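You operate a simulated robot arm through the tools that you are given. There is no shell and no other tool. Be economical: measure what you need, move in short steps, check, and stop when the job is done.

You run a simulated two-armed robot. Do the job below in one go: nothing can be reset, and whatever is moved stays where it is left.

Task
Stopper the blue sight tube with the short yellow plug; set 300 ML.
Fine: the plug lies in the teal case; shut its drawer; slide the marker up to the mark; hold case and tube while you work them.

Only the result counts: the job must be done as asked and must still hold three seconds after the hand-in. Knocking over, shifting, dropping, spilling or breaking anything else fails it. A push-on lid holds only when it is set on centred and level and pressed home; a screw cap is set on level and turned clockwise until tight.

Robot
Two 6-joint arms with two-finger parallel grippers on one trunk, on a base that drives. Base frame: it is fixed to the floor where the robot stands at the start and does not move with it; the origin is under the middle of the robot, x ahead of it, y to its left, z up; the surface under the hand at the start is at about z = 900. Units: mm, degrees, N and s.
The left shoulder is at the start at [60, 187, 1247], the right one opposite. With the tool pointing down near the work surface each hand reaches from about 180 to 620 mm from the robot's upright axis, wherever it stands, measured 20 degrees to its own side. Places, roughly: brown case [750, 1000, 250]; drawer of the brown case [700, 900, 200]; drawer of the teal case [600, 0, 900]; marker of the blue sight tube [500, 300, 1100]; marker of the orange sight tube [900, -200, 400]; neck of the blue sight tube [500, 300, 1200]. Payload 1.57 kg a hand.
The tool frame of a hand sits at the grasp point between the pads (the TCP): z along the fingers, y along the line on which they close. The tips reach 30 mm beyond it. Largest opening 110 mm; finger width 24, thickness 12; the body of the gripper, 48 by 112 mm, starts 78 mm behind the TCP.
Orientation is that of the tool frame in the base frame, as a unit quaternion [x, y, z, w]. With the fingers straight down and closing along the base's y, the tool's x points along the base's -x, its y along +y and its z along -z.

Tools
- The arms move only by the tool drive_tool. It takes "left_rows", "right_rows" or both (then of equal length, played together; a hand with none holds still); each is a list of rows, each a list of 7 numbers: the shift along the tool's x, y, z in units of 50 mm (1.0 is 50 mm), then the turn, a rotation vector about the tool's x, y, z in units of 8 degrees (1.0 is 8 degrees), then the opening, from 0 (shut) to 1 (fully open). In form: [[dx, dy, dz, ax, ay, az, claw], ...]. A call has 1 to 8 rows; each row shifts and turns the commanded pose from where the row before left it, along the tool's axes as they then stand. A call with a number of a shift or a turn outside -1 to 1 is refused whole. Each row takes 0.2 s and may step no farther than 50 mm and 8.6 degrees from the row before; otherwise, or with a gripper value out of range, the whole call is refused. Where a pose cannot be reached the arm comes as near as it can. A force on the tool above 90 N (or 10 N above the force at the start of the call, whichever is more), or a blocked arm, ends the call early, and 0.2 s more pass. The fingers move at their own pace (about 153 mm/s each) and stop on an object; they squeeze with about 38 N. The grip force told is the motor's: it shows also when the fingers shut on nothing. Time passes only in rows, and 0.2 s behind the last, so rows that do not move let the fingers close. It gives the time, the measured TCP pose, the force on the tool (base axes), the opening and the grip force at its end, in the units of the frame above (readings bear some noise), with the torque about the TCP (base axes, N m) and any sound that the robot's microphone picked up, and new pictures: "pictures" is both (left out), scene, wrist or none (wrist: the cameras of the hands that moved).
- Cameras (640 x 400 px; columns grow to the right, rows downward): "scene" is now at [12.6, 1.9, 1784.4]; the picture's right is [0.18, -0.98, 0.00], its down [-0.78, -0.14, -0.61] and it looks along [0.60, 0.11, -0.79] (base axes); focal length 287 px, centre (320, 200). "left" rides on the left gripper at [70, -16, -141] in its tool frame; the picture's right is [0.23, 0.97, 0.00], its down [-0.86, 0.20, -0.48] and it looks along [-0.47, 0.11, 0.88] (tool axes); focal length 222 px, centre (320, 200). "right" rides on the right gripper at [70, 16, -141] in its tool frame; the picture's right is [-0.23, 0.97, 0.00], its down [-0.86, -0.20, -0.48] and it looks along [-0.47, -0.11, 0.88] (tool axes); focal length 222 px, centre (320, 200). There is no depth. A picture from a camera that has moved, and an enlarged one, comes with that camera's place and axes in the base frame and with its lens. The place of the scene camera against the robot may be out by one fixed shift of up to 12 mm in any direction.
- slide_trunk(by): slides the trunk up (or, below 0, down) by that many mm; the arms and the scene camera ride with it, the base frame stays. It gives what a move gives, with no picture.
- base_move(legs): drives the robot by 1 to 6 legs, each [ahead, left, turn to the left] in mm, mm and degrees, along the robot's own axes; the way and the turn of a leg run together, so that a leg with both is an arc; at most 1500 mm and 180 degrees a leg. The arms and the cameras ride along, it lands a little off, and it stops where it bumps. It gives what a move gives, and a new picture of the scene camera.
- head_to(pan, tilt): turns the head with the scene camera to pan (to the left, within 86 degrees either way) and tilt (down, from -29 to 69), counted from straight ahead of the robot. It gives what a move gives, and a new picture of the scene camera.
- enlarge(camera, box): a new picture of the part [left, top, right, bottom] of that camera's present view, enlarged. It takes no simulated time.
- finish_job(): hands the job in; it is judged then, once.

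Work in short steps. Places have to be worked out from the pictures, the camera data and where the tool is seen: move nearer, look again, correct. Check each grasp and each placing, and mend what went wrong. You have 120 turns and 260 pictures in all, those below and enlarged ones among them. Open the grippers and draw the arms clear of the work before you hand the job in, unless the task says otherwise.

The tools are called after "Request:" by a JSON object that holds its "api" and its "payload". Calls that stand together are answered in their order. drive_tool: Moves the arms, as the interface text tells. Its arguments: {"type":"object","properties":{"left_rows":{"type":"array"},"right_rows":{"type":"array"},"pictures":{"type":"string","enum":["both","scene","wrist","none"]}},"required":[]} The other tools are called the same way: slide_trunk (by) slides the trunk up or down; base_move (legs) drives the base; head_to (pan, tilt) turns the head that bears the scene camera; enlarge (camera, box) takes an enlarged picture of a part of a camera's view; finish_job () hands the job in.

At the start:

```text
time_s: 0.0
left_ee_pos: [330.2, 237.2, 1479.9]
left_tool_rot: [0.0, 1.0, 0.0, 0.001]
left_ft_force: [0.1, 0.1, 0.0]
left_ft_torque: [0.0, -0.01, 0.0]
left_width: 110.1
left_gripper_force: 0.0
right_ee_pos: [339.6, -50.8, 1494.8]
right_tool_rot: [0.0, 1.0, 0.0, -0.001]
right_ft_force: [0.2, 0.1, 0.5]
right_ft_torque: [-0.03, 0.01, 0.04]
right_width: 109.7
right_gripper_force: 0.1
trunk travel left (down, up): [-875.0, 115.0]
robot x, y, heading: [-0.8, 1.8, 0.0]
head pan, tilt: [10.1, 52.4]
```

scene: 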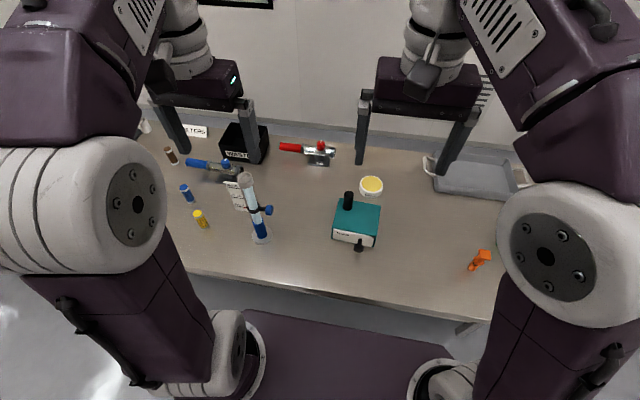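
right: 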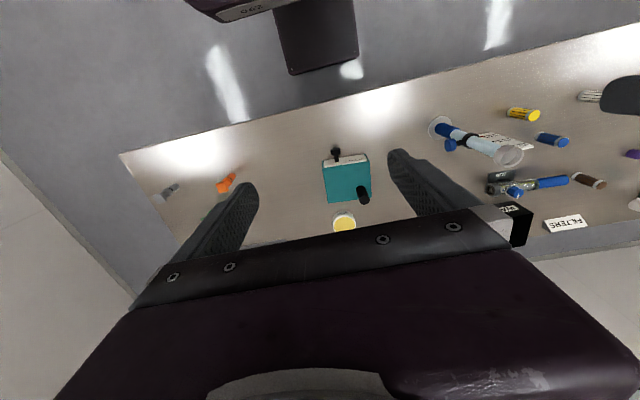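
left: 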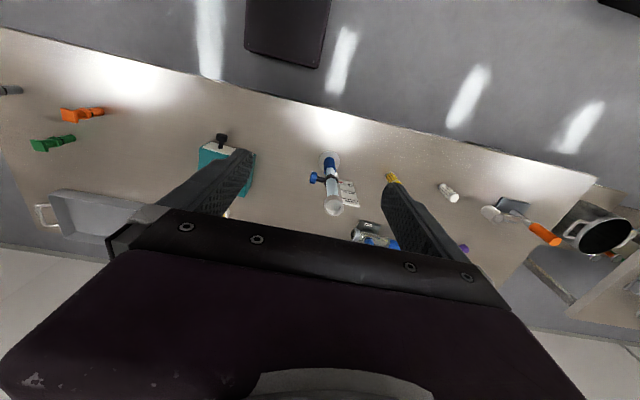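

The blue sight tube stands left of the teal case; I enlarge both for a closer look.

Request:
{"api": "enlarge", "payload": {"camera": "scene", "box": [160, 120, 320, 260]}}

Request:
{"api": "enlarge", "payload": {"camera": "scene", "box": [310, 160, 410, 260]}}

Request:
{"api": "enlarge", "payload": {"camera": "right", "box": [300, 80, 580, 260]}}

```text
2.86 times, centred on (240, 190) of scene
camera zoom: at [12.6, 1.9, 1784.4], right [0.18, -0.98, 0.0], down [-0.78, -0.14, -0.61], along [0.6, 0.11, -0.79], focal length 820 px, centre (549, 229)
```

zoom: 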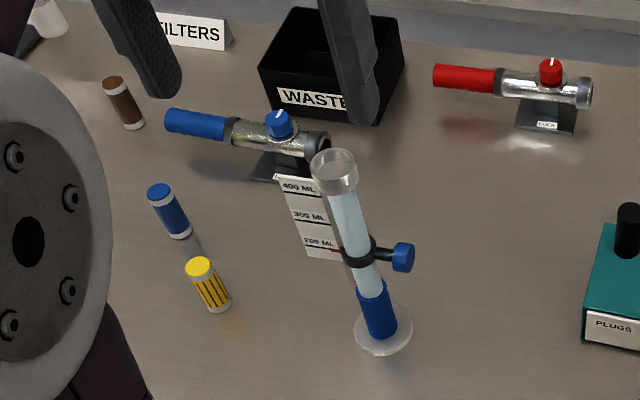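

```text
4.00 times, centred on (360, 210) of scene
camera zoom: at [12.6, 1.9, 1784.4], right [0.18, -0.98, 0.0], down [-0.78, -0.14, -0.61], along [0.6, 0.11, -0.79], focal length 1148 px, centre (160, 160)
```

zoom: 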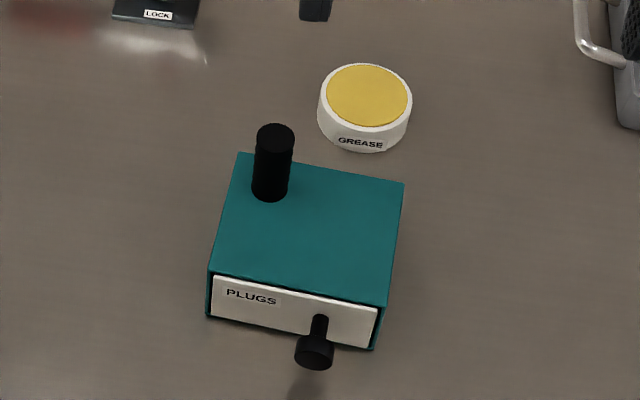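

```text
2.22 times, centred on (440, 170) of right
camera zoom: at [269.7, -34.6, 1636.8], right [0.23, 0.97, 0.0], down [0.86, -0.2, 0.48], along [0.47, -0.11, -0.88], focal length 494 px, centre (53, 267)
```

zoom: 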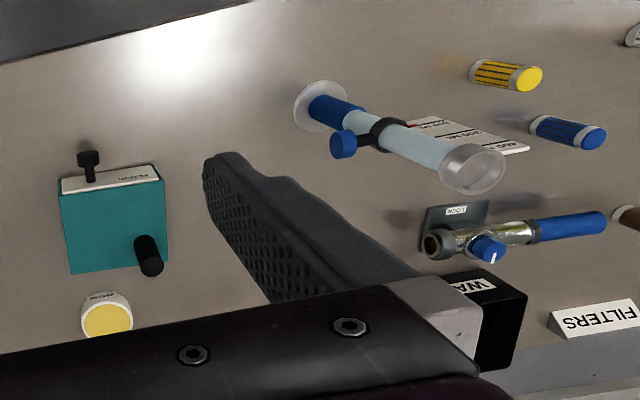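

The case front is at about x 515 with its post near (605, 10), the drawer knob near (484, -45, 930), and the tube near (491, 297). I drive a bit nearer so both hands reach well.

Request:
{"api": "base_move", "payload": {"legs": [[90, 0, 0]]}}

```text
time_s: 1.1
left_ee_pos: [411.4, 235.5, 1482.2]
left_tool_rot: [0.001, 1.0, -0.001, 0.003]
left_ft_force: [0.5, -0.4, 0.4]
left_ft_torque: [-0.01, -0.12, 0.0]
left_width: 110.0
left_gripper_force: 0.1
right_ee_pos: [420.0, -51.3, 1497.5]
right_tool_rot: [0.0, 1.0, -0.001, 0.003]
right_ft_force: [-0.5, 0.1, 0.4]
right_ft_torque: [-0.03, -0.08, 0.0]
right_width: 110.0
right_gripper_force: 0.0
trunk travel left (down, up): [-875.0, 115.0]
robot x, y, heading: [90.8, -0.7, -0.0]
head pan, tilt: [10.1, 52.4]
camera scene: at [92.0, 1.8, 1784.5], right [0.18, -0.98, 0.0], down [-0.78, -0.14, -0.62], along [0.61, 0.11, -0.79], focal length 287 px, centre (320, 200)
```

scene: 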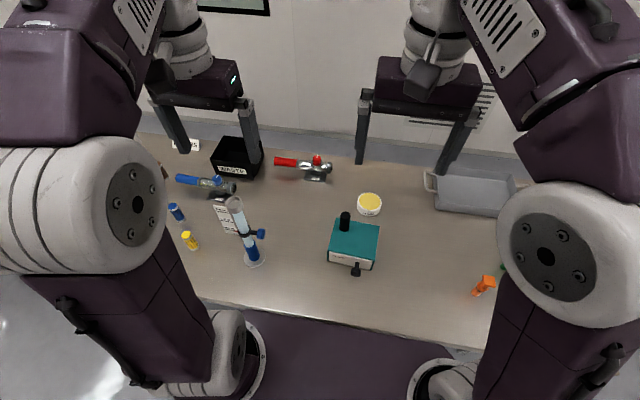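

The move landed well and the scene fits my estimate. I lower the right hand over the knob and bring the left hand over the post, staying high.

Request:
{"api": "drive_tool", "payload": {"right_rows": [[-0.2, 0, 1, 0, 0, 0, 1], [-0.2, 0, 1, 0, 0, 0, 1], [-0.2, 0, 1, 0, 0, 0, 1], [-0.2, 0, 1, 0, 0, 0, 1], [-0.2, 0, 1, 0, 0, 0, 1], [0, 0, 1, 0, 0, 0, 1], [0, 0, 0.5, 0, 0, 0, 1]], "left_rows": [[-0.6, 0, 0.3, 0, 0, 0, 1], [-0.6, 0, 0.3, 0, 0, 0, 1], [-0.6, 0, 0.3, 0, 0, 0, 1], [-0.6, -0.7, 0.3, 0, 0, 0, 1], [-0.6, -0.7, 0.3, 0, 0, 0, 1], [-0.6, -0.7, 0.3, 0, 0, 0, 1], [-0.3, -0.7, 0.3, 0, 0, 0, 1]]}}

```text
refused: row 1 steps farther than a row can; nothing moved
```

A row's shift must stay within 50 mm in total, so I scale the rows down.

Request:
{"api": "drive_tool", "payload": {"right_rows": [[-0.2, 0, 0.95, 0, 0, 0, 1], [-0.2, 0, 0.95, 0, 0, 0, 1], [-0.2, 0, 0.95, 0, 0, 0, 1], [-0.2, 0, 0.95, 0, 0, 0, 1], [-0.2, 0, 0.95, 0, 0, 0, 1], [0, 0, 0.95, 0, 0, 0, 1], [0, 0, 0.5, 0, 0, 0, 1]], "left_rows": [[-0.6, 0, 0.3, 0, 0, 0, 1], [-0.6, 0, 0.3, 0, 0, 0, 1], [-0.6, 0, 0.3, 0, 0, 0, 1], [-0.6, -0.7, 0.3, 0, 0, 0, 1], [-0.6, -0.7, 0.3, 0, 0, 0, 1], [-0.6, -0.7, 0.3, 0, 0, 0, 1], [-0.3, -0.7, 0.3, 0, 0, 0, 1]]}}

```text
time_s: 2.7
left_ee_pos: [614.2, 96.9, 1372.1]
left_tool_rot: [0.001, 1.0, 0.001, -0.001]
left_ft_force: [0.7, -0.2, -0.4]
left_ft_torque: [0.01, 0.03, -0.02]
left_width: 109.9
left_gripper_force: 0.1
left hand out of reach, approached as far as the arm can: row 7
right_ee_pos: [481.9, -51.5, 1184.9]
right_tool_rot: [-0.001, 1.0, 0.001, -0.001]
right_ft_force: [-0.5, 0.3, 0.3]
right_ft_torque: [0.03, 0.03, 0.03]
right_width: 110.1
right_gripper_force: 0.0
trunk travel left (down, up): [-875.0, 115.0]
robot x, y, heading: [87.5, 3.4, -0.1]
head pan, tilt: [10.1, 52.4]
camera scene: at [106.9, 0.2, 1784.5], right [0.17, -0.98, 0.0], down [-0.78, -0.14, -0.61], along [0.6, 0.11, -0.79], focal length 287 px, centre (320, 200)
camera right: at [413.0, -36.1, 1327.3], right [0.23, 0.97, 0.0], down [0.86, -0.2, 0.48], along [0.46, -0.11, -0.88], focal length 222 px, centre (320, 200)
camera left: at [545.6, 80.6, 1514.2], right [-0.23, 0.97, 0.0], down [0.86, 0.2, 0.48], along [0.46, 0.11, -0.88], focal length 222 px, centre (320, 200)
```

scene: 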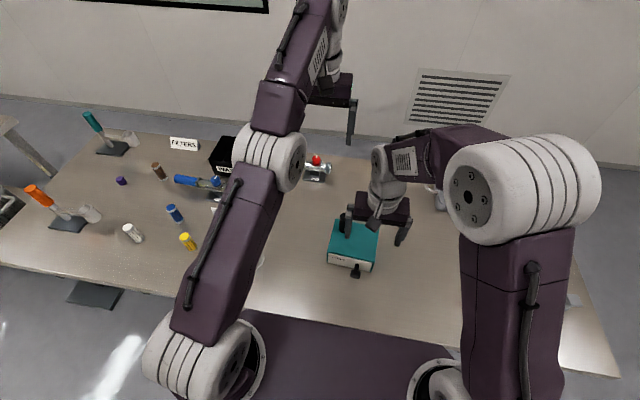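
right: 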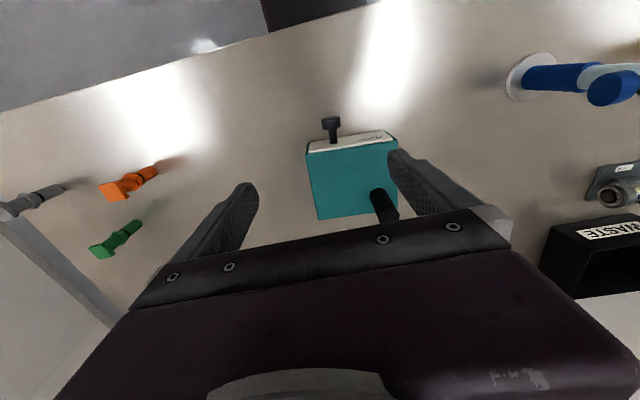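
left: 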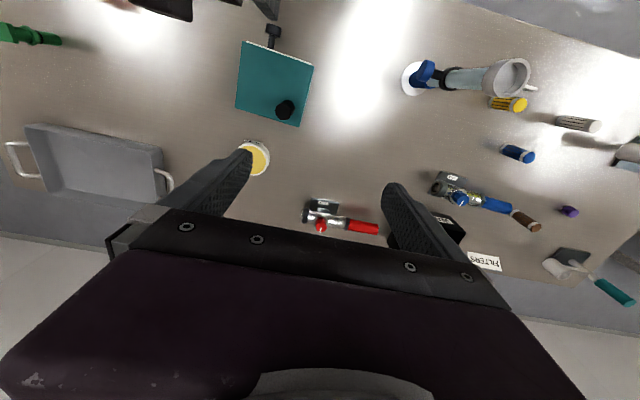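

I enlarge both wrist views to triangulate the knob and the post.

Request:
{"api": "enlarge", "payload": {"camera": "right", "box": [290, 100, 420, 240]}}

Request:
{"api": "enlarge", "payload": {"camera": "left", "box": [220, 10, 330, 140]}}

Request:
{"api": "enlarge", "payload": {"camera": "scene", "box": [310, 190, 410, 290]}}

```text
2.86 times, centred on (355, 170) of right
camera zoom: at [413.0, -36.1, 1327.3], right [0.23, 0.97, 0.0], down [0.86, -0.2, 0.48], along [0.46, -0.11, -0.88], focal length 635 px, centre (220, 286)
```

zoom: 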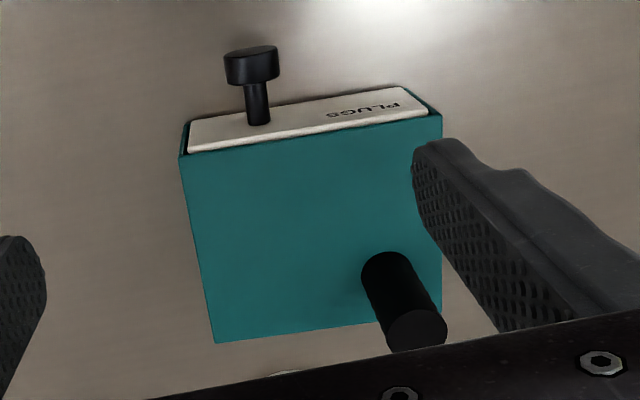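

```text
3.08 times, centred on (275, 75) of left
camera zoom: at [545.6, 80.6, 1514.2], right [-0.23, 0.97, 0.0], down [0.86, 0.2, 0.48], along [0.46, 0.11, -0.88], focal length 684 px, centre (458, 585)
```

zoom: 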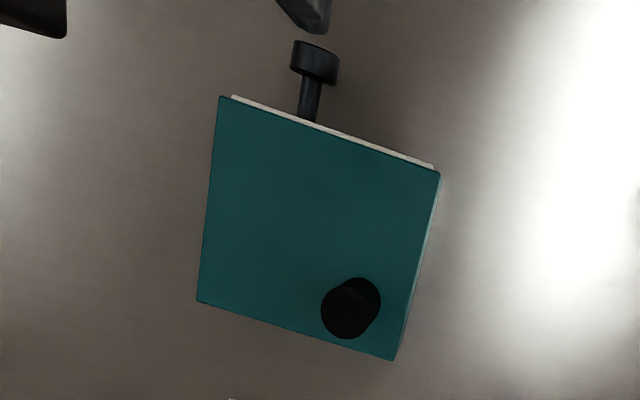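

```text
4.00 times, centred on (360, 240) of scene
camera zoom: at [106.9, 0.2, 1784.5], right [0.17, -0.98, 0.0], down [-0.78, -0.14, -0.61], along [0.6, 0.11, -0.79], focal length 1148 px, centre (160, 40)
```

zoom: 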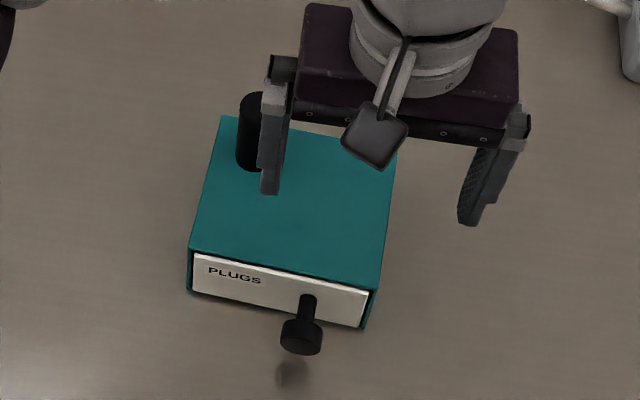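

Triangulation gives the knob at (481, -33, 943) and the post top at (616, 25, 1038). I lower the left hand over the post and line up the right hand above the knob.

Request:
{"api": "drive_tool", "payload": {"left_rows": [[0, -0.24, 0.84, 0, 0, 0, 1], [0, -0.24, 0.84, 0, 0, 0, 1], [0, -0.24, 0.84, 0, 0, 0, 1], [0, -0.24, 0.84, 0, 0, 0, 1], [0, -0.24, 0.84, 0, 0, 0, 1], [0, -0.24, 0.84, 0, 0, 0, 1]], "right_rows": [[0, 0.06, 0.4, 0, 0, 0, 1], [0, 0.06, 0.4, 0, 0, 0, 1], [0, 0.06, 0.4, 0, 0, 0, 1], [0, 0.06, 0.4, 0, 0, 0, 1], [0, 0.06, 0.4, 0, 0, 0, 1], [0, 0.06, 0.4, 0, 0, 0, 1]]}}

```text
time_s: 4.1
left_ee_pos: [613.5, 28.2, 1119.8]
left_tool_rot: [0.0, 1.0, 0.0, 0.0]
left_ft_force: [0.6, 0.7, -0.5]
left_ft_torque: [0.0, 0.0, 0.02]
left_width: 110.1
left_gripper_force: 0.0
right_ee_pos: [481.0, -33.2, 1064.3]
right_tool_rot: [0.001, 1.0, 0.0, 0.0]
right_ft_force: [0.3, 0.0, 0.8]
right_ft_torque: [-0.01, 0.04, 0.0]
right_width: 110.2
right_gripper_force: 0.1
trunk travel left (down, up): [-875.0, 115.0]
robot x, y, heading: [92.5, 4.3, -0.1]
head pan, tilt: [10.1, 52.4]
camera scene: at [105.0, 1.4, 1784.5], right [0.17, -0.98, 0.0], down [-0.78, -0.14, -0.61], along [0.6, 0.11, -0.79], focal length 287 px, centre (320, 200)
camera right: at [411.6, -17.3, 1206.1], right [0.23, 0.97, 0.0], down [0.85, -0.2, 0.48], along [0.47, -0.11, -0.88], focal length 222 px, centre (320, 200)
camera left: at [545.5, 11.4, 1261.6], right [-0.23, 0.97, 0.0], down [0.86, 0.2, 0.48], along [0.47, 0.11, -0.88], focal length 222 px, centre (320, 200)
```

scene: 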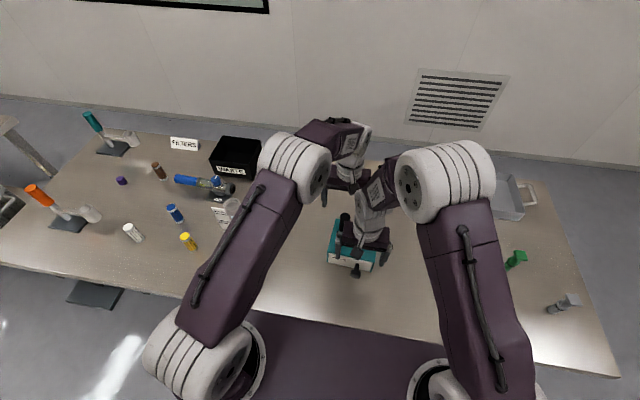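
right: 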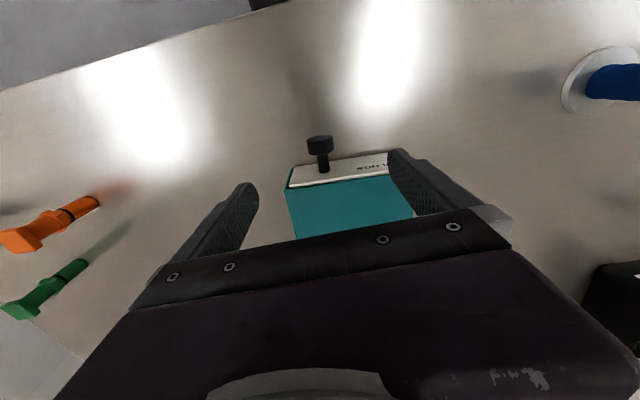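
left: 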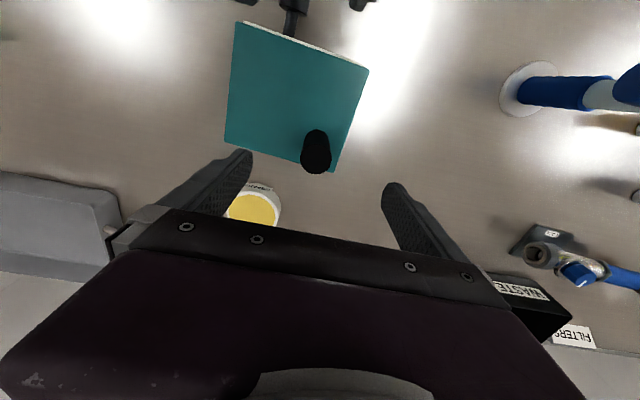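

Clearances look fine. I lower the left hand around the post and the right hand around the knob, leaving both open.

Request:
{"api": "drive_tool", "payload": {"left_rows": [[-0.02, -0.02, 0.54, 0, 0, 0, 1], [-0.02, -0.02, 0.54, 0, 0, 0, 1], [0, 0, 0.54, 0, 0, 0, 1], [0, 0, 0.54, 0, 0, 0, 1]], "right_rows": [[0, 0, 0.62, 0, 0, 0, 0.8], [0, 0, 0.62, 0, 0, 0, 0.7], [0, 0, 0.62, 0, 0, 0, 0.7], [0, 0, 0.62, 0, 0, 0, 0.7]]}}

```text
time_s: 5.1
left_ee_pos: [614.9, 21.3, 1013.9]
left_tool_rot: [0.002, 1.0, 0.0, 0.0]
left_ft_force: [0.9, 1.0, -0.5]
left_ft_torque: [0.02, 0.03, 0.0]
left_width: 110.0
left_gripper_force: 0.1
right_ee_pos: [480.6, -33.3, 941.6]
right_tool_rot: [0.001, 1.0, 0.0, 0.0]
right_ft_force: [0.3, 0.4, -1.2]
right_ft_torque: [0.0, 0.0, -0.04]
right_width: 77.2
right_gripper_force: 0.1
trunk travel left (down, up): [-875.0, 115.0]
robot x, y, heading: [90.9, -0.0, -0.2]
head pan, tilt: [10.1, 52.4]
camera scene: at [104.7, 2.0, 1784.5], right [0.17, -0.98, 0.0], down [-0.78, -0.14, -0.61], along [0.6, 0.11, -0.79], focal length 287 px, centre (320, 200)
camera right: at [410.6, -16.7, 1083.4], right [0.23, 0.97, 0.0], down [0.85, -0.2, 0.48], along [0.47, -0.11, -0.88], focal length 222 px, centre (320, 200)
camera left: at [546.5, 5.5, 1155.2], right [-0.23, 0.97, 0.0], down [0.86, 0.2, 0.48], along [0.47, 0.11, -0.88], focal length 222 px, centre (320, 200)
```

scene: 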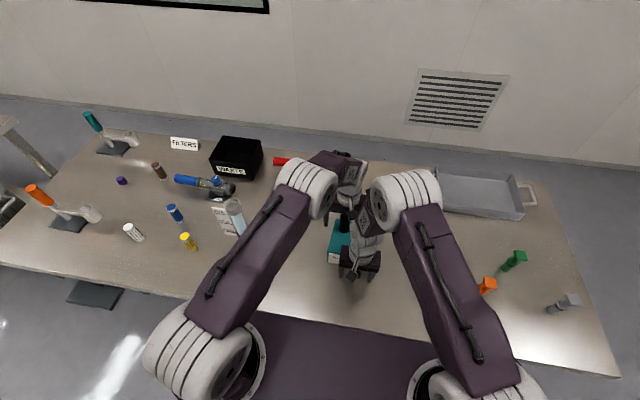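
right: 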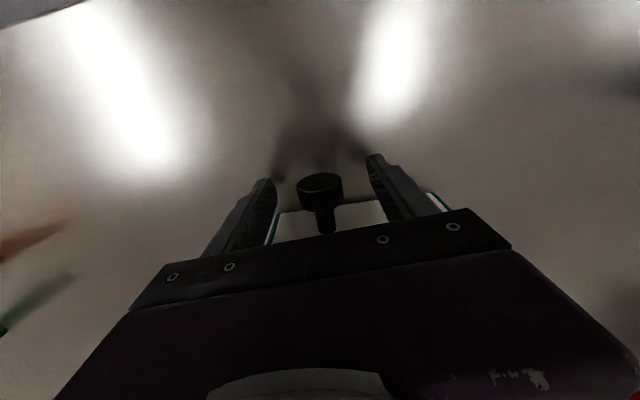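
left: 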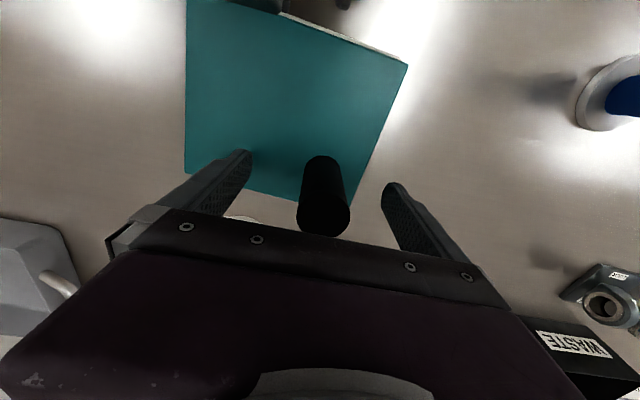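

Post and knob both sit centred between the pads. I close both hands.

Request:
{"api": "drive_tool", "payload": {"left_rows": [[0, 0, 0, 0, 0, 0, 0.5], [0, 0, 0, 0, 0, 0, 0.3], [0, 0, 0, 0, 0, 0, 0], [0, 0, 0, 0, 0, 0, 0], [0, 0, 0, 0, 0, 0, 0], [0, 0, 0, 0, 0, 0, 0]], "right_rows": [[0, 0, 0, 0, 0, 0, 0.7], [0, 0, 0, 0, 0, 0, 0.7], [0, 0, 0, 0, 0, 0, 0.5], [0, 0, 0, 0, 0, 0, 0.3], [0, 0, 0, 0, 0, 0, 0], [0, 0, 0, 0, 0, 0, 0]], "pictures": "wrist"}}

```text
time_s: 6.5
left_ee_pos: [614.9, 22.9, 1014.0]
left_tool_rot: [0.0, 1.0, 0.0, 0.0]
left_ft_force: [-0.9, 2.8, 3.0]
left_ft_torque: [-0.56, 0.03, 0.14]
left_width: 31.0
left_gripper_force: 37.6
right_ee_pos: [479.7, -33.4, 943.6]
right_tool_rot: [0.001, 1.0, 0.0, 0.001]
right_ft_force: [0.0, -2.4, 0.9]
right_ft_torque: [0.17, 0.1, -0.54]
right_width: 31.6
right_gripper_force: 38.1
trunk travel left (down, up): [-875.0, 115.0]
robot x, y, heading: [90.9, -0.8, -0.1]
head pan, tilt: [10.1, 52.4]
camera right: at [409.3, -16.8, 1084.2], right [0.23, 0.97, 0.0], down [0.85, -0.2, 0.48], along [0.47, -0.11, -0.88], focal length 222 px, centre (320, 200)
camera left: at [545.2, 5.7, 1155.9], right [-0.23, 0.97, 0.0], down [0.85, 0.2, 0.48], along [0.47, 0.11, -0.88], focal length 222 px, centre (320, 200)
```

right: 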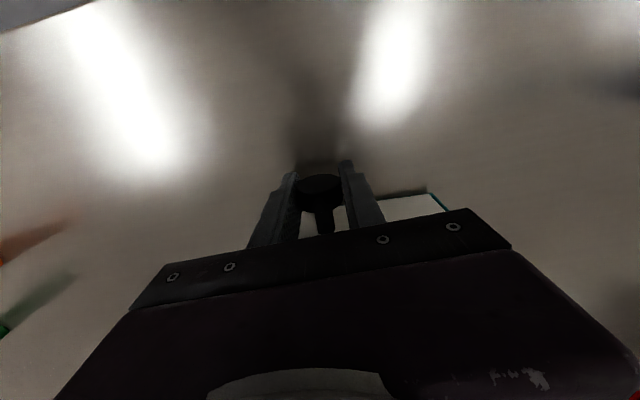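
left: 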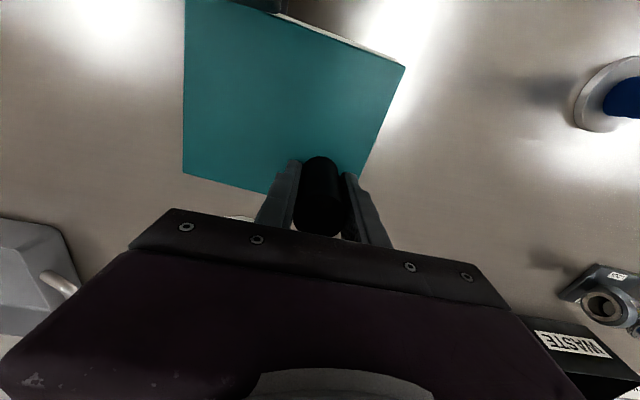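

Both grips hold (31 mm each). I pull the drawer out gently.

Request:
{"api": "drive_tool", "payload": {"right_rows": [[0.2, 0.01, 0, 0, 0, 0, 0], [0.3, 0.015, 0, 0, 0, 0, 0], [0.3, 0.015, 0, 0, 0, 0, 0], [0.3, 0.015, 0, 0, 0, 0, 0]]}}

```text
time_s: 7.5
left_ee_pos: [612.3, 22.4, 1014.9]
left_tool_rot: [0.001, 1.0, 0.0, 0.002]
left_ft_force: [-2.0, 1.3, -1.2]
left_ft_torque: [-0.53, -1.17, 0.19]
left_width: 31.4
left_gripper_force: 38.4
right_ee_pos: [424.0, -29.7, 942.1]
right_tool_rot: [0.002, 1.0, 0.0, 0.001]
right_ft_force: [1.4, -1.8, 22.8]
right_ft_torque: [0.05, -0.83, -0.54]
right_width: 31.4
right_gripper_force: 38.2
trunk travel left (down, up): [-875.0, 115.0]
robot x, y, heading: [90.6, -2.0, 0.0]
head pan, tilt: [10.1, 52.4]
camera scene: at [100.1, 2.2, 1784.6], right [0.17, -0.98, 0.0], down [-0.78, -0.14, -0.61], along [0.6, 0.11, -0.79], focal length 287 px, centre (320, 200)
camera right: at [353.0, -13.4, 1082.8], right [0.23, 0.97, 0.0], down [0.85, -0.2, 0.48], along [0.47, -0.11, -0.88], focal length 222 px, centre (320, 200)
```

scene: 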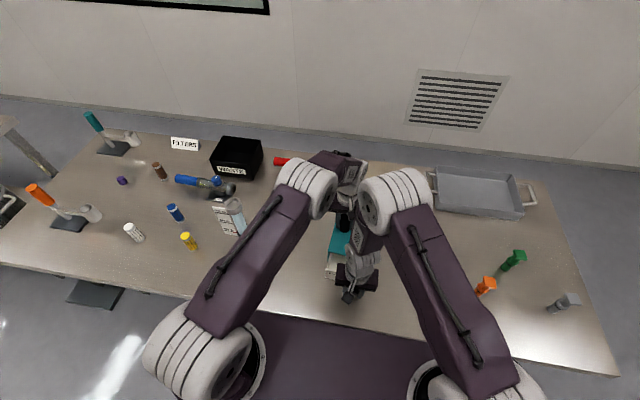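
right: 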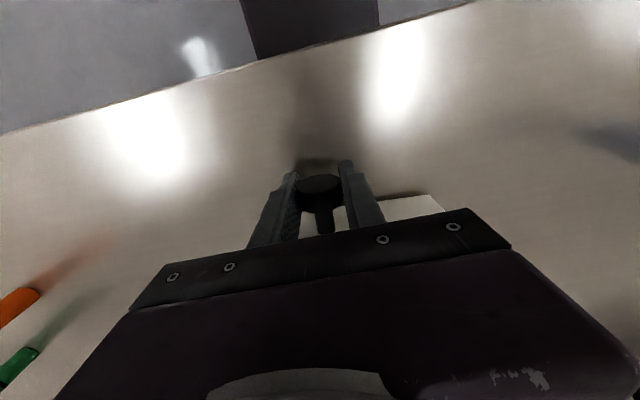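

The drawer has slid 55 mm while the case stayed put. I pull a little more, raising slightly to relieve the vertical force.

Request:
{"api": "drive_tool", "payload": {"right_rows": [[0.25, 0.012, -0.01, 0, 0, 0, 0], [0.25, 0.012, -0.01, 0, 0, 0, 0]], "pictures": "none"}}

Request:
{"api": "enlarge", "payload": {"camera": "scene", "box": [310, 210, 400, 300]}}

Request:
{"api": "enlarge", "payload": {"camera": "left", "box": [160, 0, 420, 120]}}

```text
time_s: 8.1
left_ee_pos: [614.4, 21.7, 1015.1]
left_tool_rot: [0.001, 1.0, 0.0, 0.0]
left_ft_force: [-2.3, -2.0, 8.0]
left_ft_torque: [0.48, 1.16, 0.68]
left_width: 31.1
left_gripper_force: 37.9
right_ee_pos: [399.3, -29.6, 941.8]
right_tool_rot: [0.0, 1.0, 0.0, 0.0]
right_ft_force: [2.0, 4.3, -0.2]
right_ft_torque: [-0.18, -0.09, -0.1]
right_width: 31.4
right_gripper_force: 38.5
trunk travel left (down, up): [-875.0, 115.0]
robot x, y, heading: [92.4, 1.5, -0.1]
head pan, tilt: [10.1, 52.4]
```

```text
4.44 times, centred on (355, 255) of scene
camera zoom: at [101.7, 2.8, 1784.3], right [0.18, -0.98, 0.0], down [-0.78, -0.14, -0.61], along [0.6, 0.11, -0.79], focal length 1275 px, centre (164, -44)
```

zoom: 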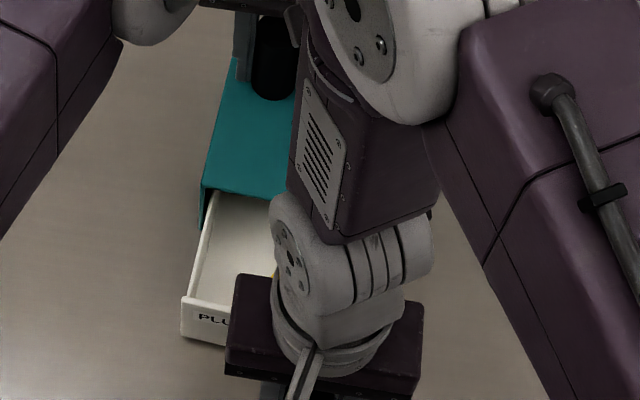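

```text
2.46 times, centred on (290, 60) of left
camera zoom: at [544.7, 6.2, 1156.4], right [-0.23, 0.97, 0.0], down [0.85, 0.2, 0.48], along [0.47, 0.11, -0.88], focal length 547 px, centre (394, 545)
```

zoom: 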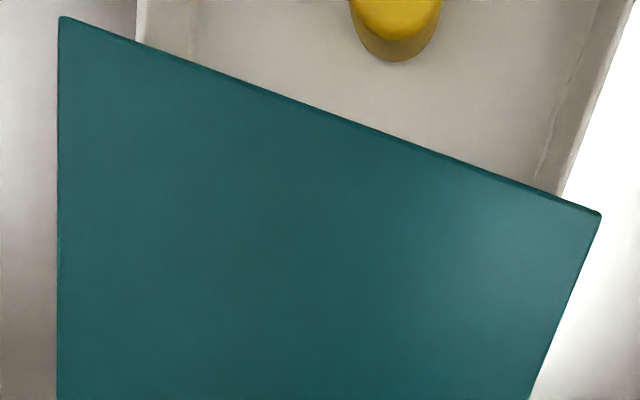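

The drawer is open about 80 mm and a yellow plug lies near (482, -8). I release the knob, raise the right hand, and look in.

Request:
{"api": "drive_tool", "payload": {"right_rows": [[0, 0, 0, 0, 0, 0, 0.5], [0, 0, 0, 0, 0, 0, 0.5], [0, 0, -0.5, 0, 0, 0, 0.6], [0, 0, -0.9, 0, 0, 0, 0.6], [0, 0, -0.9, 0, 0, 0, 0.6], [0, 0, -0.9, 0, 0, 0, 0.6]], "pictures": "both"}}

```text
time_s: 9.5
left_ee_pos: [613.3, 22.8, 1014.4]
left_tool_rot: [0.0, 1.0, 0.0, 0.001]
left_ft_force: [0.4, 1.2, -0.1]
left_ft_torque: [-0.03, -0.23, 0.05]
left_width: 30.8
left_gripper_force: 37.9
right_ee_pos: [398.3, -30.4, 1102.0]
right_tool_rot: [0.001, 1.0, 0.001, 0.0]
right_ft_force: [0.6, -0.1, 0.2]
right_ft_torque: [0.01, -0.03, -0.01]
right_width: 66.2
right_gripper_force: 0.1
trunk travel left (down, up): [-875.0, 115.0]
robot x, y, heading: [91.8, 2.8, -0.2]
head pan, tilt: [10.1, 52.4]
camera scene: at [101.6, 1.5, 1784.3], right [0.17, -0.98, 0.0], down [-0.78, -0.14, -0.61], along [0.6, 0.11, -0.79], focal length 287 px, centre (320, 200)
camera right: at [328.0, -13.9, 1244.0], right [0.23, 0.97, 0.0], down [0.85, -0.2, 0.48], along [0.47, -0.11, -0.88], focal length 222 px, centre (320, 200)
```

scene: 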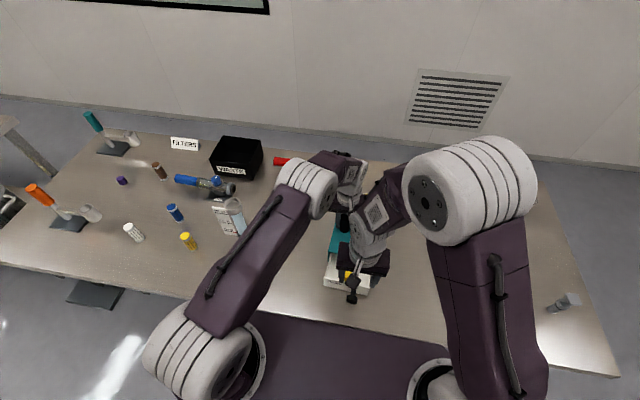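
right: 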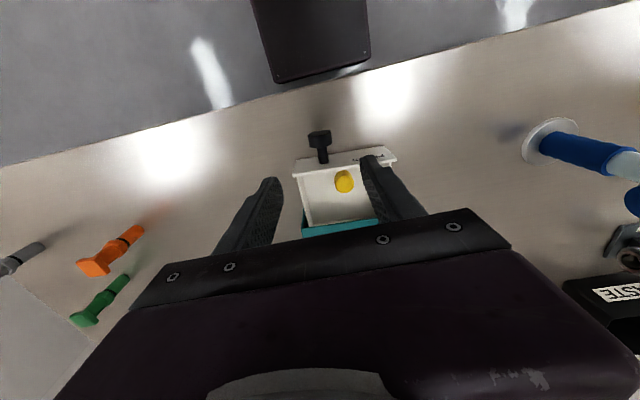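

I enlarge the drawer to see the plug's pose.

Request:
{"api": "enlarge", "payload": {"camera": "right", "box": [280, 120, 400, 240]}}

Request:
{"api": "enlarge", "payload": {"camera": "left", "box": [200, 0, 400, 60]}}

```text
3.33 times, centred on (340, 180) of right
camera zoom: at [328.0, -13.9, 1244.0], right [0.23, 0.97, 0.0], down [0.85, -0.2, 0.48], along [0.47, -0.11, -0.88], focal length 740 px, centre (253, 267)
```

zoom: 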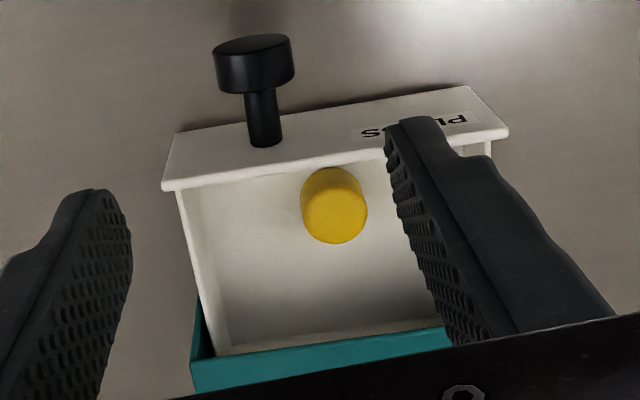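

```text
3.20 times, centred on (300, 30) of left
camera zoom: at [544.6, 5.3, 1155.9], right [-0.23, 0.97, 0.0], down [0.85, 0.2, 0.48], along [0.47, 0.11, -0.88], focal length 711 px, centre (384, 744)
```

zoom: 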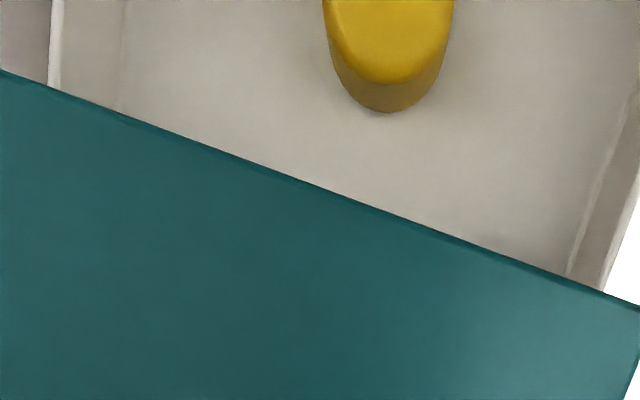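

The plug stands upright: centre about (475, -9), top z 934, about 22 mm tall and 30 mm wide. I move the right hand over it and check before gripping its top part.

Request:
{"api": "drive_tool", "payload": {"right_rows": [[-0.77, 0.22, 0, 0, 0, 0, 0.6], [-0.77, 0.22, 0.2, 0, 0, 0, 0.6], [0, 0, 0.8, 0, 0, 0, 0.6], [0, 0, 0.9, 0, 0, 0, 0.6]], "pictures": "wrist"}}

Request:
{"api": "enlarge", "payload": {"camera": "right", "box": [240, 120, 400, 220]}}

```text
time_s: 10.5
left_ee_pos: [614.9, 21.1, 1013.7]
left_tool_rot: [0.001, 1.0, 0.0, 0.0]
left_ft_force: [-0.9, 0.3, 3.4]
left_ft_torque: [-0.24, -0.2, -0.05]
left_width: 31.3
left_gripper_force: 38.4
right_ee_pos: [477.5, -6.8, 1007.0]
right_tool_rot: [0.0, 1.0, 0.001, 0.001]
right_ft_force: [-0.4, -0.1, 0.1]
right_ft_torque: [-0.05, 0.0, -0.03]
right_width: 65.7
right_gripper_force: 0.1
trunk travel left (down, up): [-875.0, 115.0]
robot x, y, heading: [90.5, -3.9, -0.1]
head pan, tilt: [10.1, 52.4]
camera right: at [406.8, 9.5, 1148.6], right [0.23, 0.97, 0.0], down [0.85, -0.2, 0.48], along [0.47, -0.11, -0.88], focal length 222 px, centre (320, 200)
```

right: 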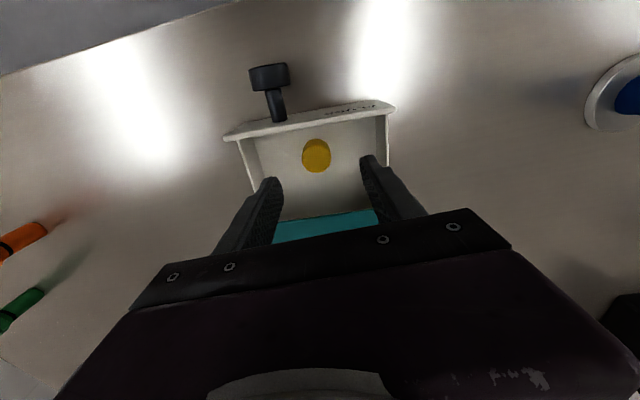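

```text
4.00 times, centred on (320, 170) of right
camera zoom: at [406.8, 9.5, 1148.6], right [0.23, 0.97, 0.0], down [0.85, -0.2, 0.48], along [0.47, -0.11, -0.88], focal length 888 px, centre (320, 320)
```

zoom: 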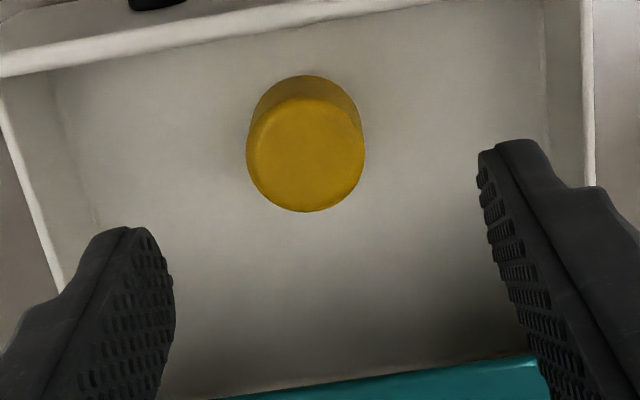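

The plug centre refines to (474, -10). I descend to grip its upper half and close.

Request:
{"api": "drive_tool", "payload": {"right_rows": [[0.07, -0.064, 0.4, 0, 0, 0, 0.6], [0, 0, 0.68, 0, 0, 0, 0.6], [0, 0, 0, 0, 0, 0, 0.4], [0, 0, 0, 0, 0, 0, 0], [0, 0, 0, 0, 0, 0, 0], [0, 0, 0, 0, 0, 0, 0]], "pictures": "wrist"}}

Request:
{"api": "enlarge", "payload": {"camera": "right", "box": [240, 120, 400, 220]}}

```text
time_s: 11.9
left_ee_pos: [614.2, 22.2, 1014.1]
left_tool_rot: [0.001, 1.0, 0.0, 0.0]
left_ft_force: [-1.3, -0.9, 1.3]
left_ft_torque: [-0.35, -0.17, -0.07]
left_width: 31.3
left_gripper_force: 38.5
right_ee_pos: [473.3, -9.6, 954.1]
right_tool_rot: [0.0, 1.0, 0.0, 0.0]
right_ft_force: [0.1, -0.3, 0.7]
right_ft_torque: [0.0, 0.04, -0.03]
right_width: 26.7
right_gripper_force: 37.3
trunk travel left (down, up): [-875.0, 115.0]
robot x, y, heading: [89.9, 1.9, -0.2]
head pan, tilt: [10.1, 52.4]
camera right: at [403.6, 6.6, 1095.3], right [0.23, 0.97, 0.0], down [0.85, -0.2, 0.48], along [0.47, -0.11, -0.88], focal length 222 px, centre (320, 200)
```

right: 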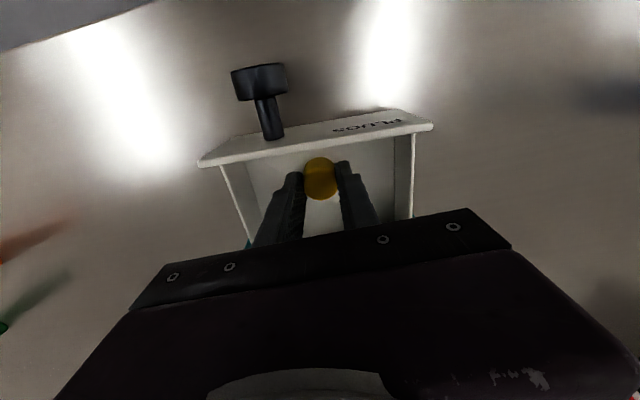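

```text
4.00 times, centred on (320, 170) of right
camera zoom: at [403.6, 6.6, 1095.3], right [0.23, 0.97, 0.0], down [0.85, -0.2, 0.48], along [0.47, -0.11, -0.88], focal length 888 px, centre (320, 320)
```

zoom: 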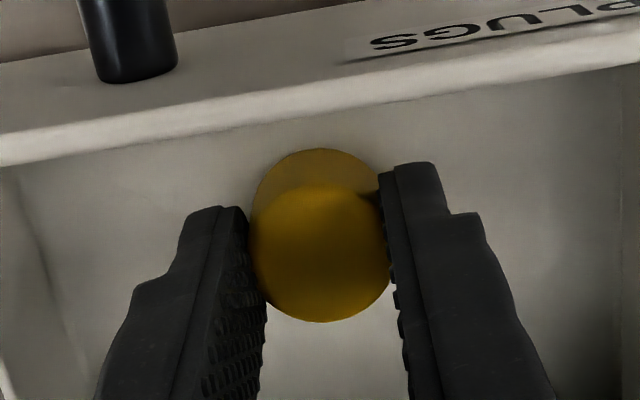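

The plug is gripped (27 mm). I lift it straight out while the left hand releases the post and rises too.

Request:
{"api": "drive_tool", "payload": {"right_rows": [[0, 0, -0.3, 0, 0, 0, 0], [0, 0, -0.6, 0, 0, 0, 0], [0, 0, -1, 0, 0, 0, 0], [0, 0, -1, 0, 0, 0, 0], [0, 0, -1, 0, 0, 0, 0], [0, 0, -1, 0, 0, 0, 0], [0, 0, -1, 0, 0, 0, 0], [0, 0, -1, 0, 0, 0, 0]], "left_rows": [[0, 0, 0, 0, 0, 0, 0.5], [0, 0, 0, 0, 0, 0, 0.6], [0, 0, -0.3, 0, 0, 0, 0.6], [0, 0, -1, 0, 0, 0, 0.6], [0, 0, -1, 0, 0, 0, 0.6], [0, 0, -1, 0, 0, 0, 0.6], [0, 0, -1, 0, 0, 0, 0.6], [0, 0, -1, 0, 0, 0, 0.6]]}}

```text
time_s: 13.7
left_ee_pos: [614.0, 24.9, 1279.1]
left_tool_rot: [0.001, 1.0, 0.0, 0.0]
left_ft_force: [-0.2, 0.4, 0.9]
left_ft_torque: [-0.01, 0.03, -0.02]
left_width: 66.0
left_gripper_force: 0.0
right_ee_pos: [474.9, -11.0, 1298.2]
right_tool_rot: [0.0, 1.0, -0.001, -0.001]
right_ft_force: [0.9, -0.2, -0.1]
right_ft_torque: [0.04, 0.0, -0.02]
right_width: 26.5
right_gripper_force: 37.9
trunk travel left (down, up): [-875.0, 115.0]
robot x, y, heading: [91.5, 5.2, -0.1]
head pan, tilt: [10.1, 52.4]
camera scene: at [101.3, 1.8, 1784.4], right [0.17, -0.98, 0.0], down [-0.78, -0.14, -0.61], along [0.6, 0.11, -0.79], focal length 287 px, centre (320, 200)
camera right: at [404.7, 5.0, 1440.0], right [0.23, 0.97, 0.0], down [0.85, -0.2, 0.48], along [0.47, -0.11, -0.88], focal length 222 px, centre (320, 200)
camera left: at [545.3, 9.3, 1420.0], right [-0.23, 0.97, 0.0], down [0.86, 0.2, 0.48], along [0.47, 0.11, -0.88], focal length 222 px, centre (320, 200)
```

scene: 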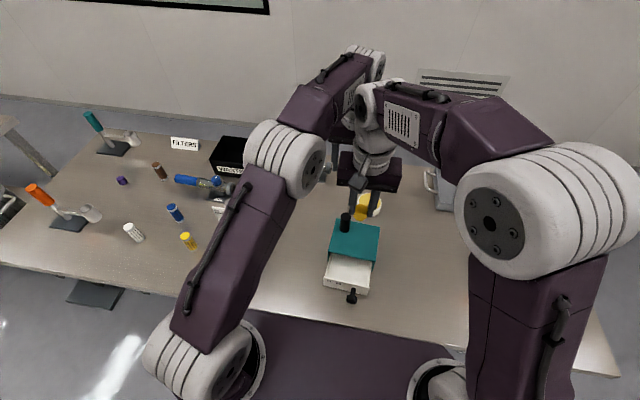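
right: 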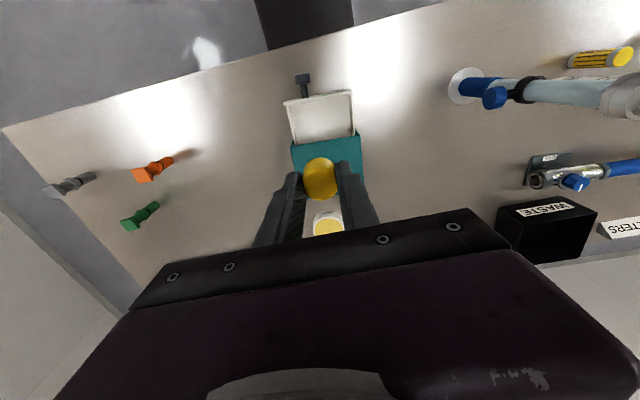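
left: 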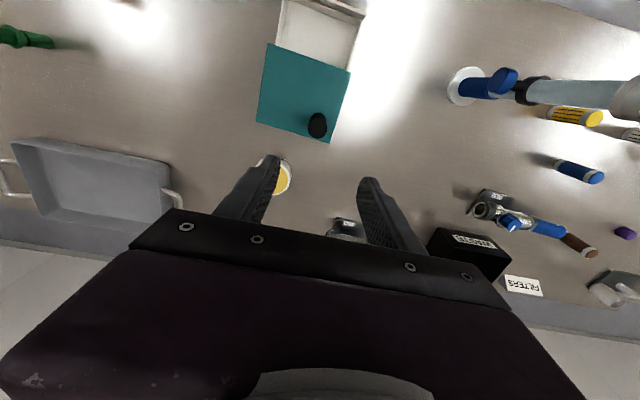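

The plug is clear of the drawer. I draw the left hand back up and over, then shift the base left so the tube comes in front of both hands.

Request:
{"api": "drive_tool", "payload": {"left_rows": [[0, 0, -1, 0, 0, 0, 0.8], [0, 0, -1, 0, 0, 0, 0.8], [0.6, 0.6, 0, 0, 0, 0, 0.8], [0.6, 0.6, 0, 0, 0, 0, 0.8], [0.6, 0.6, 0, 0, 0, 0, 0.8], [0.6, 0.6, 0, 0, 0, 0, 0.8], [0.6, 0.6, 0, 0, 0, 0, 0.8], [0.6, 0.6, 0, 0, 0, 0, 0.8]], "pictures": "none"}}

Request:
{"api": "base_move", "payload": {"legs": [[-40, 250, 0]]}}

Request:
{"api": "enlarge", "payload": {"camera": "left", "box": [0, 0, 640, 400]}}

Request:
{"api": "enlarge", "payload": {"camera": "right", "box": [200, 0, 520, 200]}}

```text
time_s: 15.5
left_ee_pos: [413.9, 211.2, 1367.7]
left_tool_rot: [0.001, 1.0, 0.0, 0.001]
left_ft_force: [-0.3, 0.6, -0.6]
left_ft_torque: [-0.01, -0.03, -0.04]
left_width: 88.1
left_gripper_force: 0.0
left hand out of reach, approached as far as the arm can: row 2
right_ee_pos: [475.1, -10.2, 1297.8]
right_tool_rot: [0.001, 1.0, 0.0, 0.001]
right_ft_force: [0.1, 0.0, -0.9]
right_ft_torque: [0.0, -0.01, 0.03]
right_width: 26.4
right_gripper_force: 37.6
trunk travel left (down, up): [-875.0, 115.0]
robot x, y, heading: [90.1, 0.8, -0.4]
head pan, tilt: [10.1, 52.4]
```

```text
time_s: 17.4
left_ee_pos: [376.7, 457.9, 1368.0]
left_tool_rot: [0.0, 1.0, 0.001, -0.001]
left_ft_force: [1.3, -1.8, 0.5]
left_ft_torque: [0.0, 0.01, 0.0]
left_width: 87.9
left_gripper_force: 0.0
right_ee_pos: [437.3, 237.0, 1297.5]
right_tool_rot: [-0.001, 1.0, 0.001, -0.001]
right_ft_force: [-0.2, -0.1, 0.3]
right_ft_torque: [0.0, 0.0, -0.02]
right_width: 26.7
right_gripper_force: 37.4
trunk travel left (down, up): [-875.0, 115.0]
robot x, y, heading: [49.0, 250.8, 0.2]
head pan, tilt: [10.1, 52.4]
camera scene: at [64.1, 248.5, 1784.5], right [0.18, -0.98, 0.0], down [-0.78, -0.14, -0.61], along [0.6, 0.11, -0.79], focal length 287 px, centre (320, 200)
```

scene: 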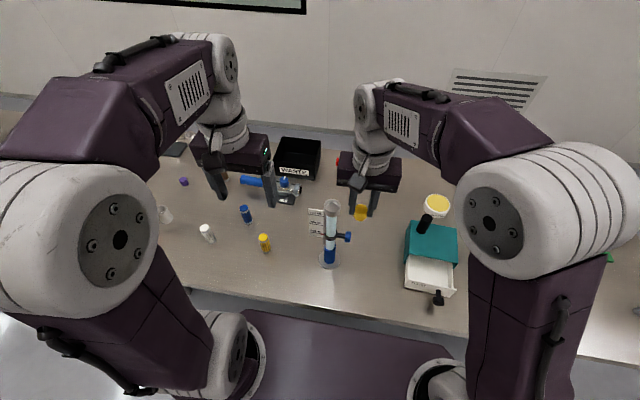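

```text
1.00 times, centred on (320, 200) of left (not enlarged: the box is as wide or as high as the picture)
camera zoom: at [307.5, 442.2, 1510.7], right [-0.23, 0.97, 0.0], down [0.85, 0.2, 0.48], along [0.47, 0.11, -0.88], focal length 222 px, centre (320, 200)
```

zoom: 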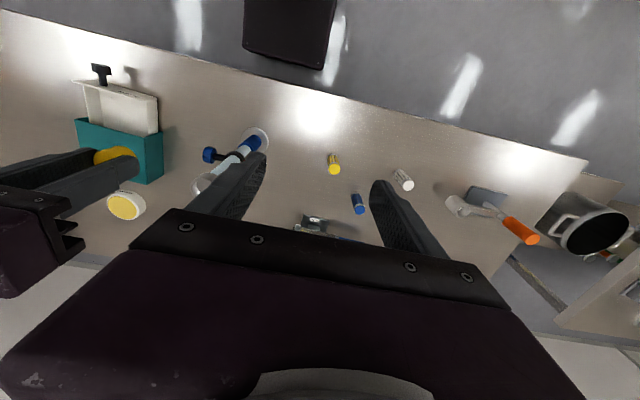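

```text
2.00 times, centred on (360, 100) of right
camera zoom: at [367.3, 253.1, 1439.0], right [0.23, 0.97, 0.0], down [0.86, -0.2, 0.48], along [0.47, -0.11, -0.88], focal length 444 px, centre (240, 400)
```

zoom: 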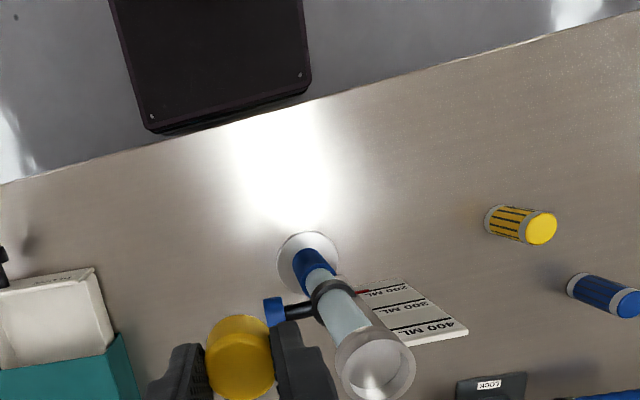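

I enlarge the tube in the scene view to read its geometry, scale and marker.

Request:
{"api": "enlarge", "payload": {"camera": "scene", "box": [280, 185, 380, 275]}}

```text
4.44 times, centred on (330, 230) of scene
camera zoom: at [64.1, 248.5, 1784.5], right [0.18, -0.98, 0.0], down [-0.78, -0.14, -0.61], along [0.6, 0.11, -0.79], focal length 1275 px, centre (276, 67)
```

zoom: 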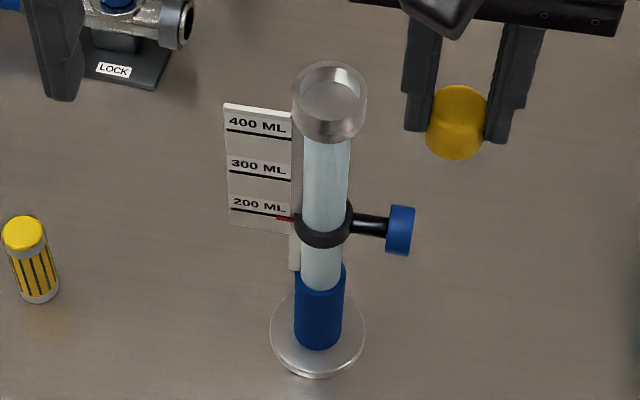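

The tube axis is near (491, 307), its top near z 1200. The card stands behind on the left and the marker knob points right. I pitch the left hand 45° forward up high and bring the right hand over the neck.

Request:
{"api": "drive_tool", "payload": {"left_rows": [[0, 0, 0, 0, -0.94, 0, 0.8], [0, 0, 0, 0, -0.94, 0, 0.8], [0, 0, 0, 0, -0.94, 0, 0.8], [0, 0, 0, 0, -0.94, 0, 0.8], [0, 0, 0, 0, -0.94, 0, 0.8], [0, 0, 0, 0, -0.94, 0, 0.8]], "right_rows": [[-0.18, 0.23, 0, 0, 0, 0, 0], [-0.18, 0.23, 0, 0, 0, 0, 0], [-0.18, 0.23, 0, 0, 0, 0, 0], [-0.18, 0.23, 0, 0, 0, 0, 0], [-0.18, 0.23, 0, 0, 0, 0, 0], [-0.18, 0.23, 0, 0, 0, 0, 0]]}}

```text
time_s: 18.8
left_ee_pos: [451.7, 476.6, 1346.1]
left_tool_rot: [-0.001, 0.924, 0.0, 0.383]
left_ft_force: [0.9, -1.8, -0.2]
left_ft_torque: [0.01, 0.03, -0.03]
left_width: 87.9
left_gripper_force: 0.1
left hand out of reach, approached as far as the arm can: row 3, 4, 5, 6
right_ee_pos: [490.6, 309.7, 1297.2]
right_tool_rot: [0.0, 1.0, 0.001, 0.0]
right_ft_force: [-0.8, -0.1, 0.3]
right_ft_torque: [-0.01, -0.01, 0.06]
right_width: 26.6
right_gripper_force: 37.4
trunk travel left (down, up): [-875.0, 115.0]
robot x, y, heading: [48.2, 249.5, 0.2]
head pan, tilt: [10.1, 52.4]
camera scene: at [64.0, 253.5, 1784.5], right [0.18, -0.98, 0.0], down [-0.78, -0.14, -0.61], along [0.6, 0.11, -0.79], focal length 287 px, centre (320, 200)
camera right: at [420.5, 325.9, 1438.6], right [0.23, 0.97, 0.0], down [0.86, -0.2, 0.48], along [0.47, -0.11, -0.88], focal length 222 px, centre (320, 200)
camera left: at [303.8, 459.8, 1398.2], right [-0.16, 0.97, -0.16], down [0.26, 0.2, 0.94], along [0.95, 0.11, -0.29], focal length 222 px, centre (320, 200)
```

scene: 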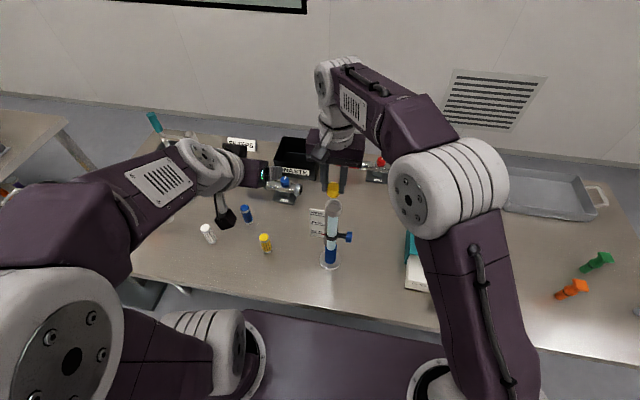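
right: 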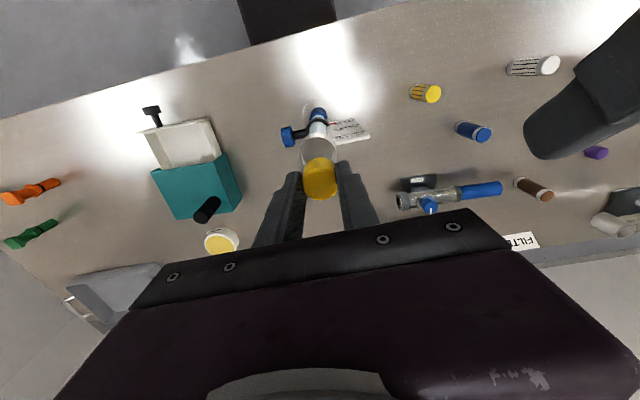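
left: 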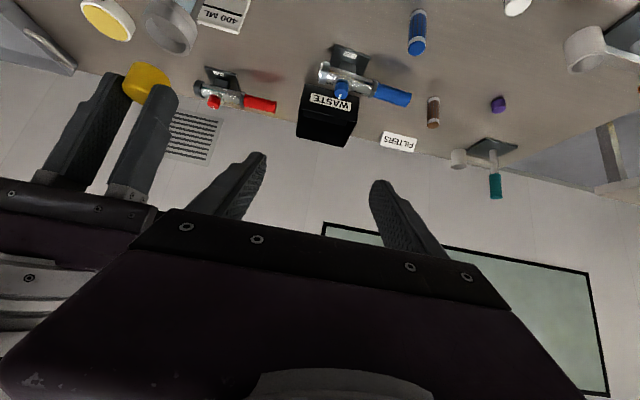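

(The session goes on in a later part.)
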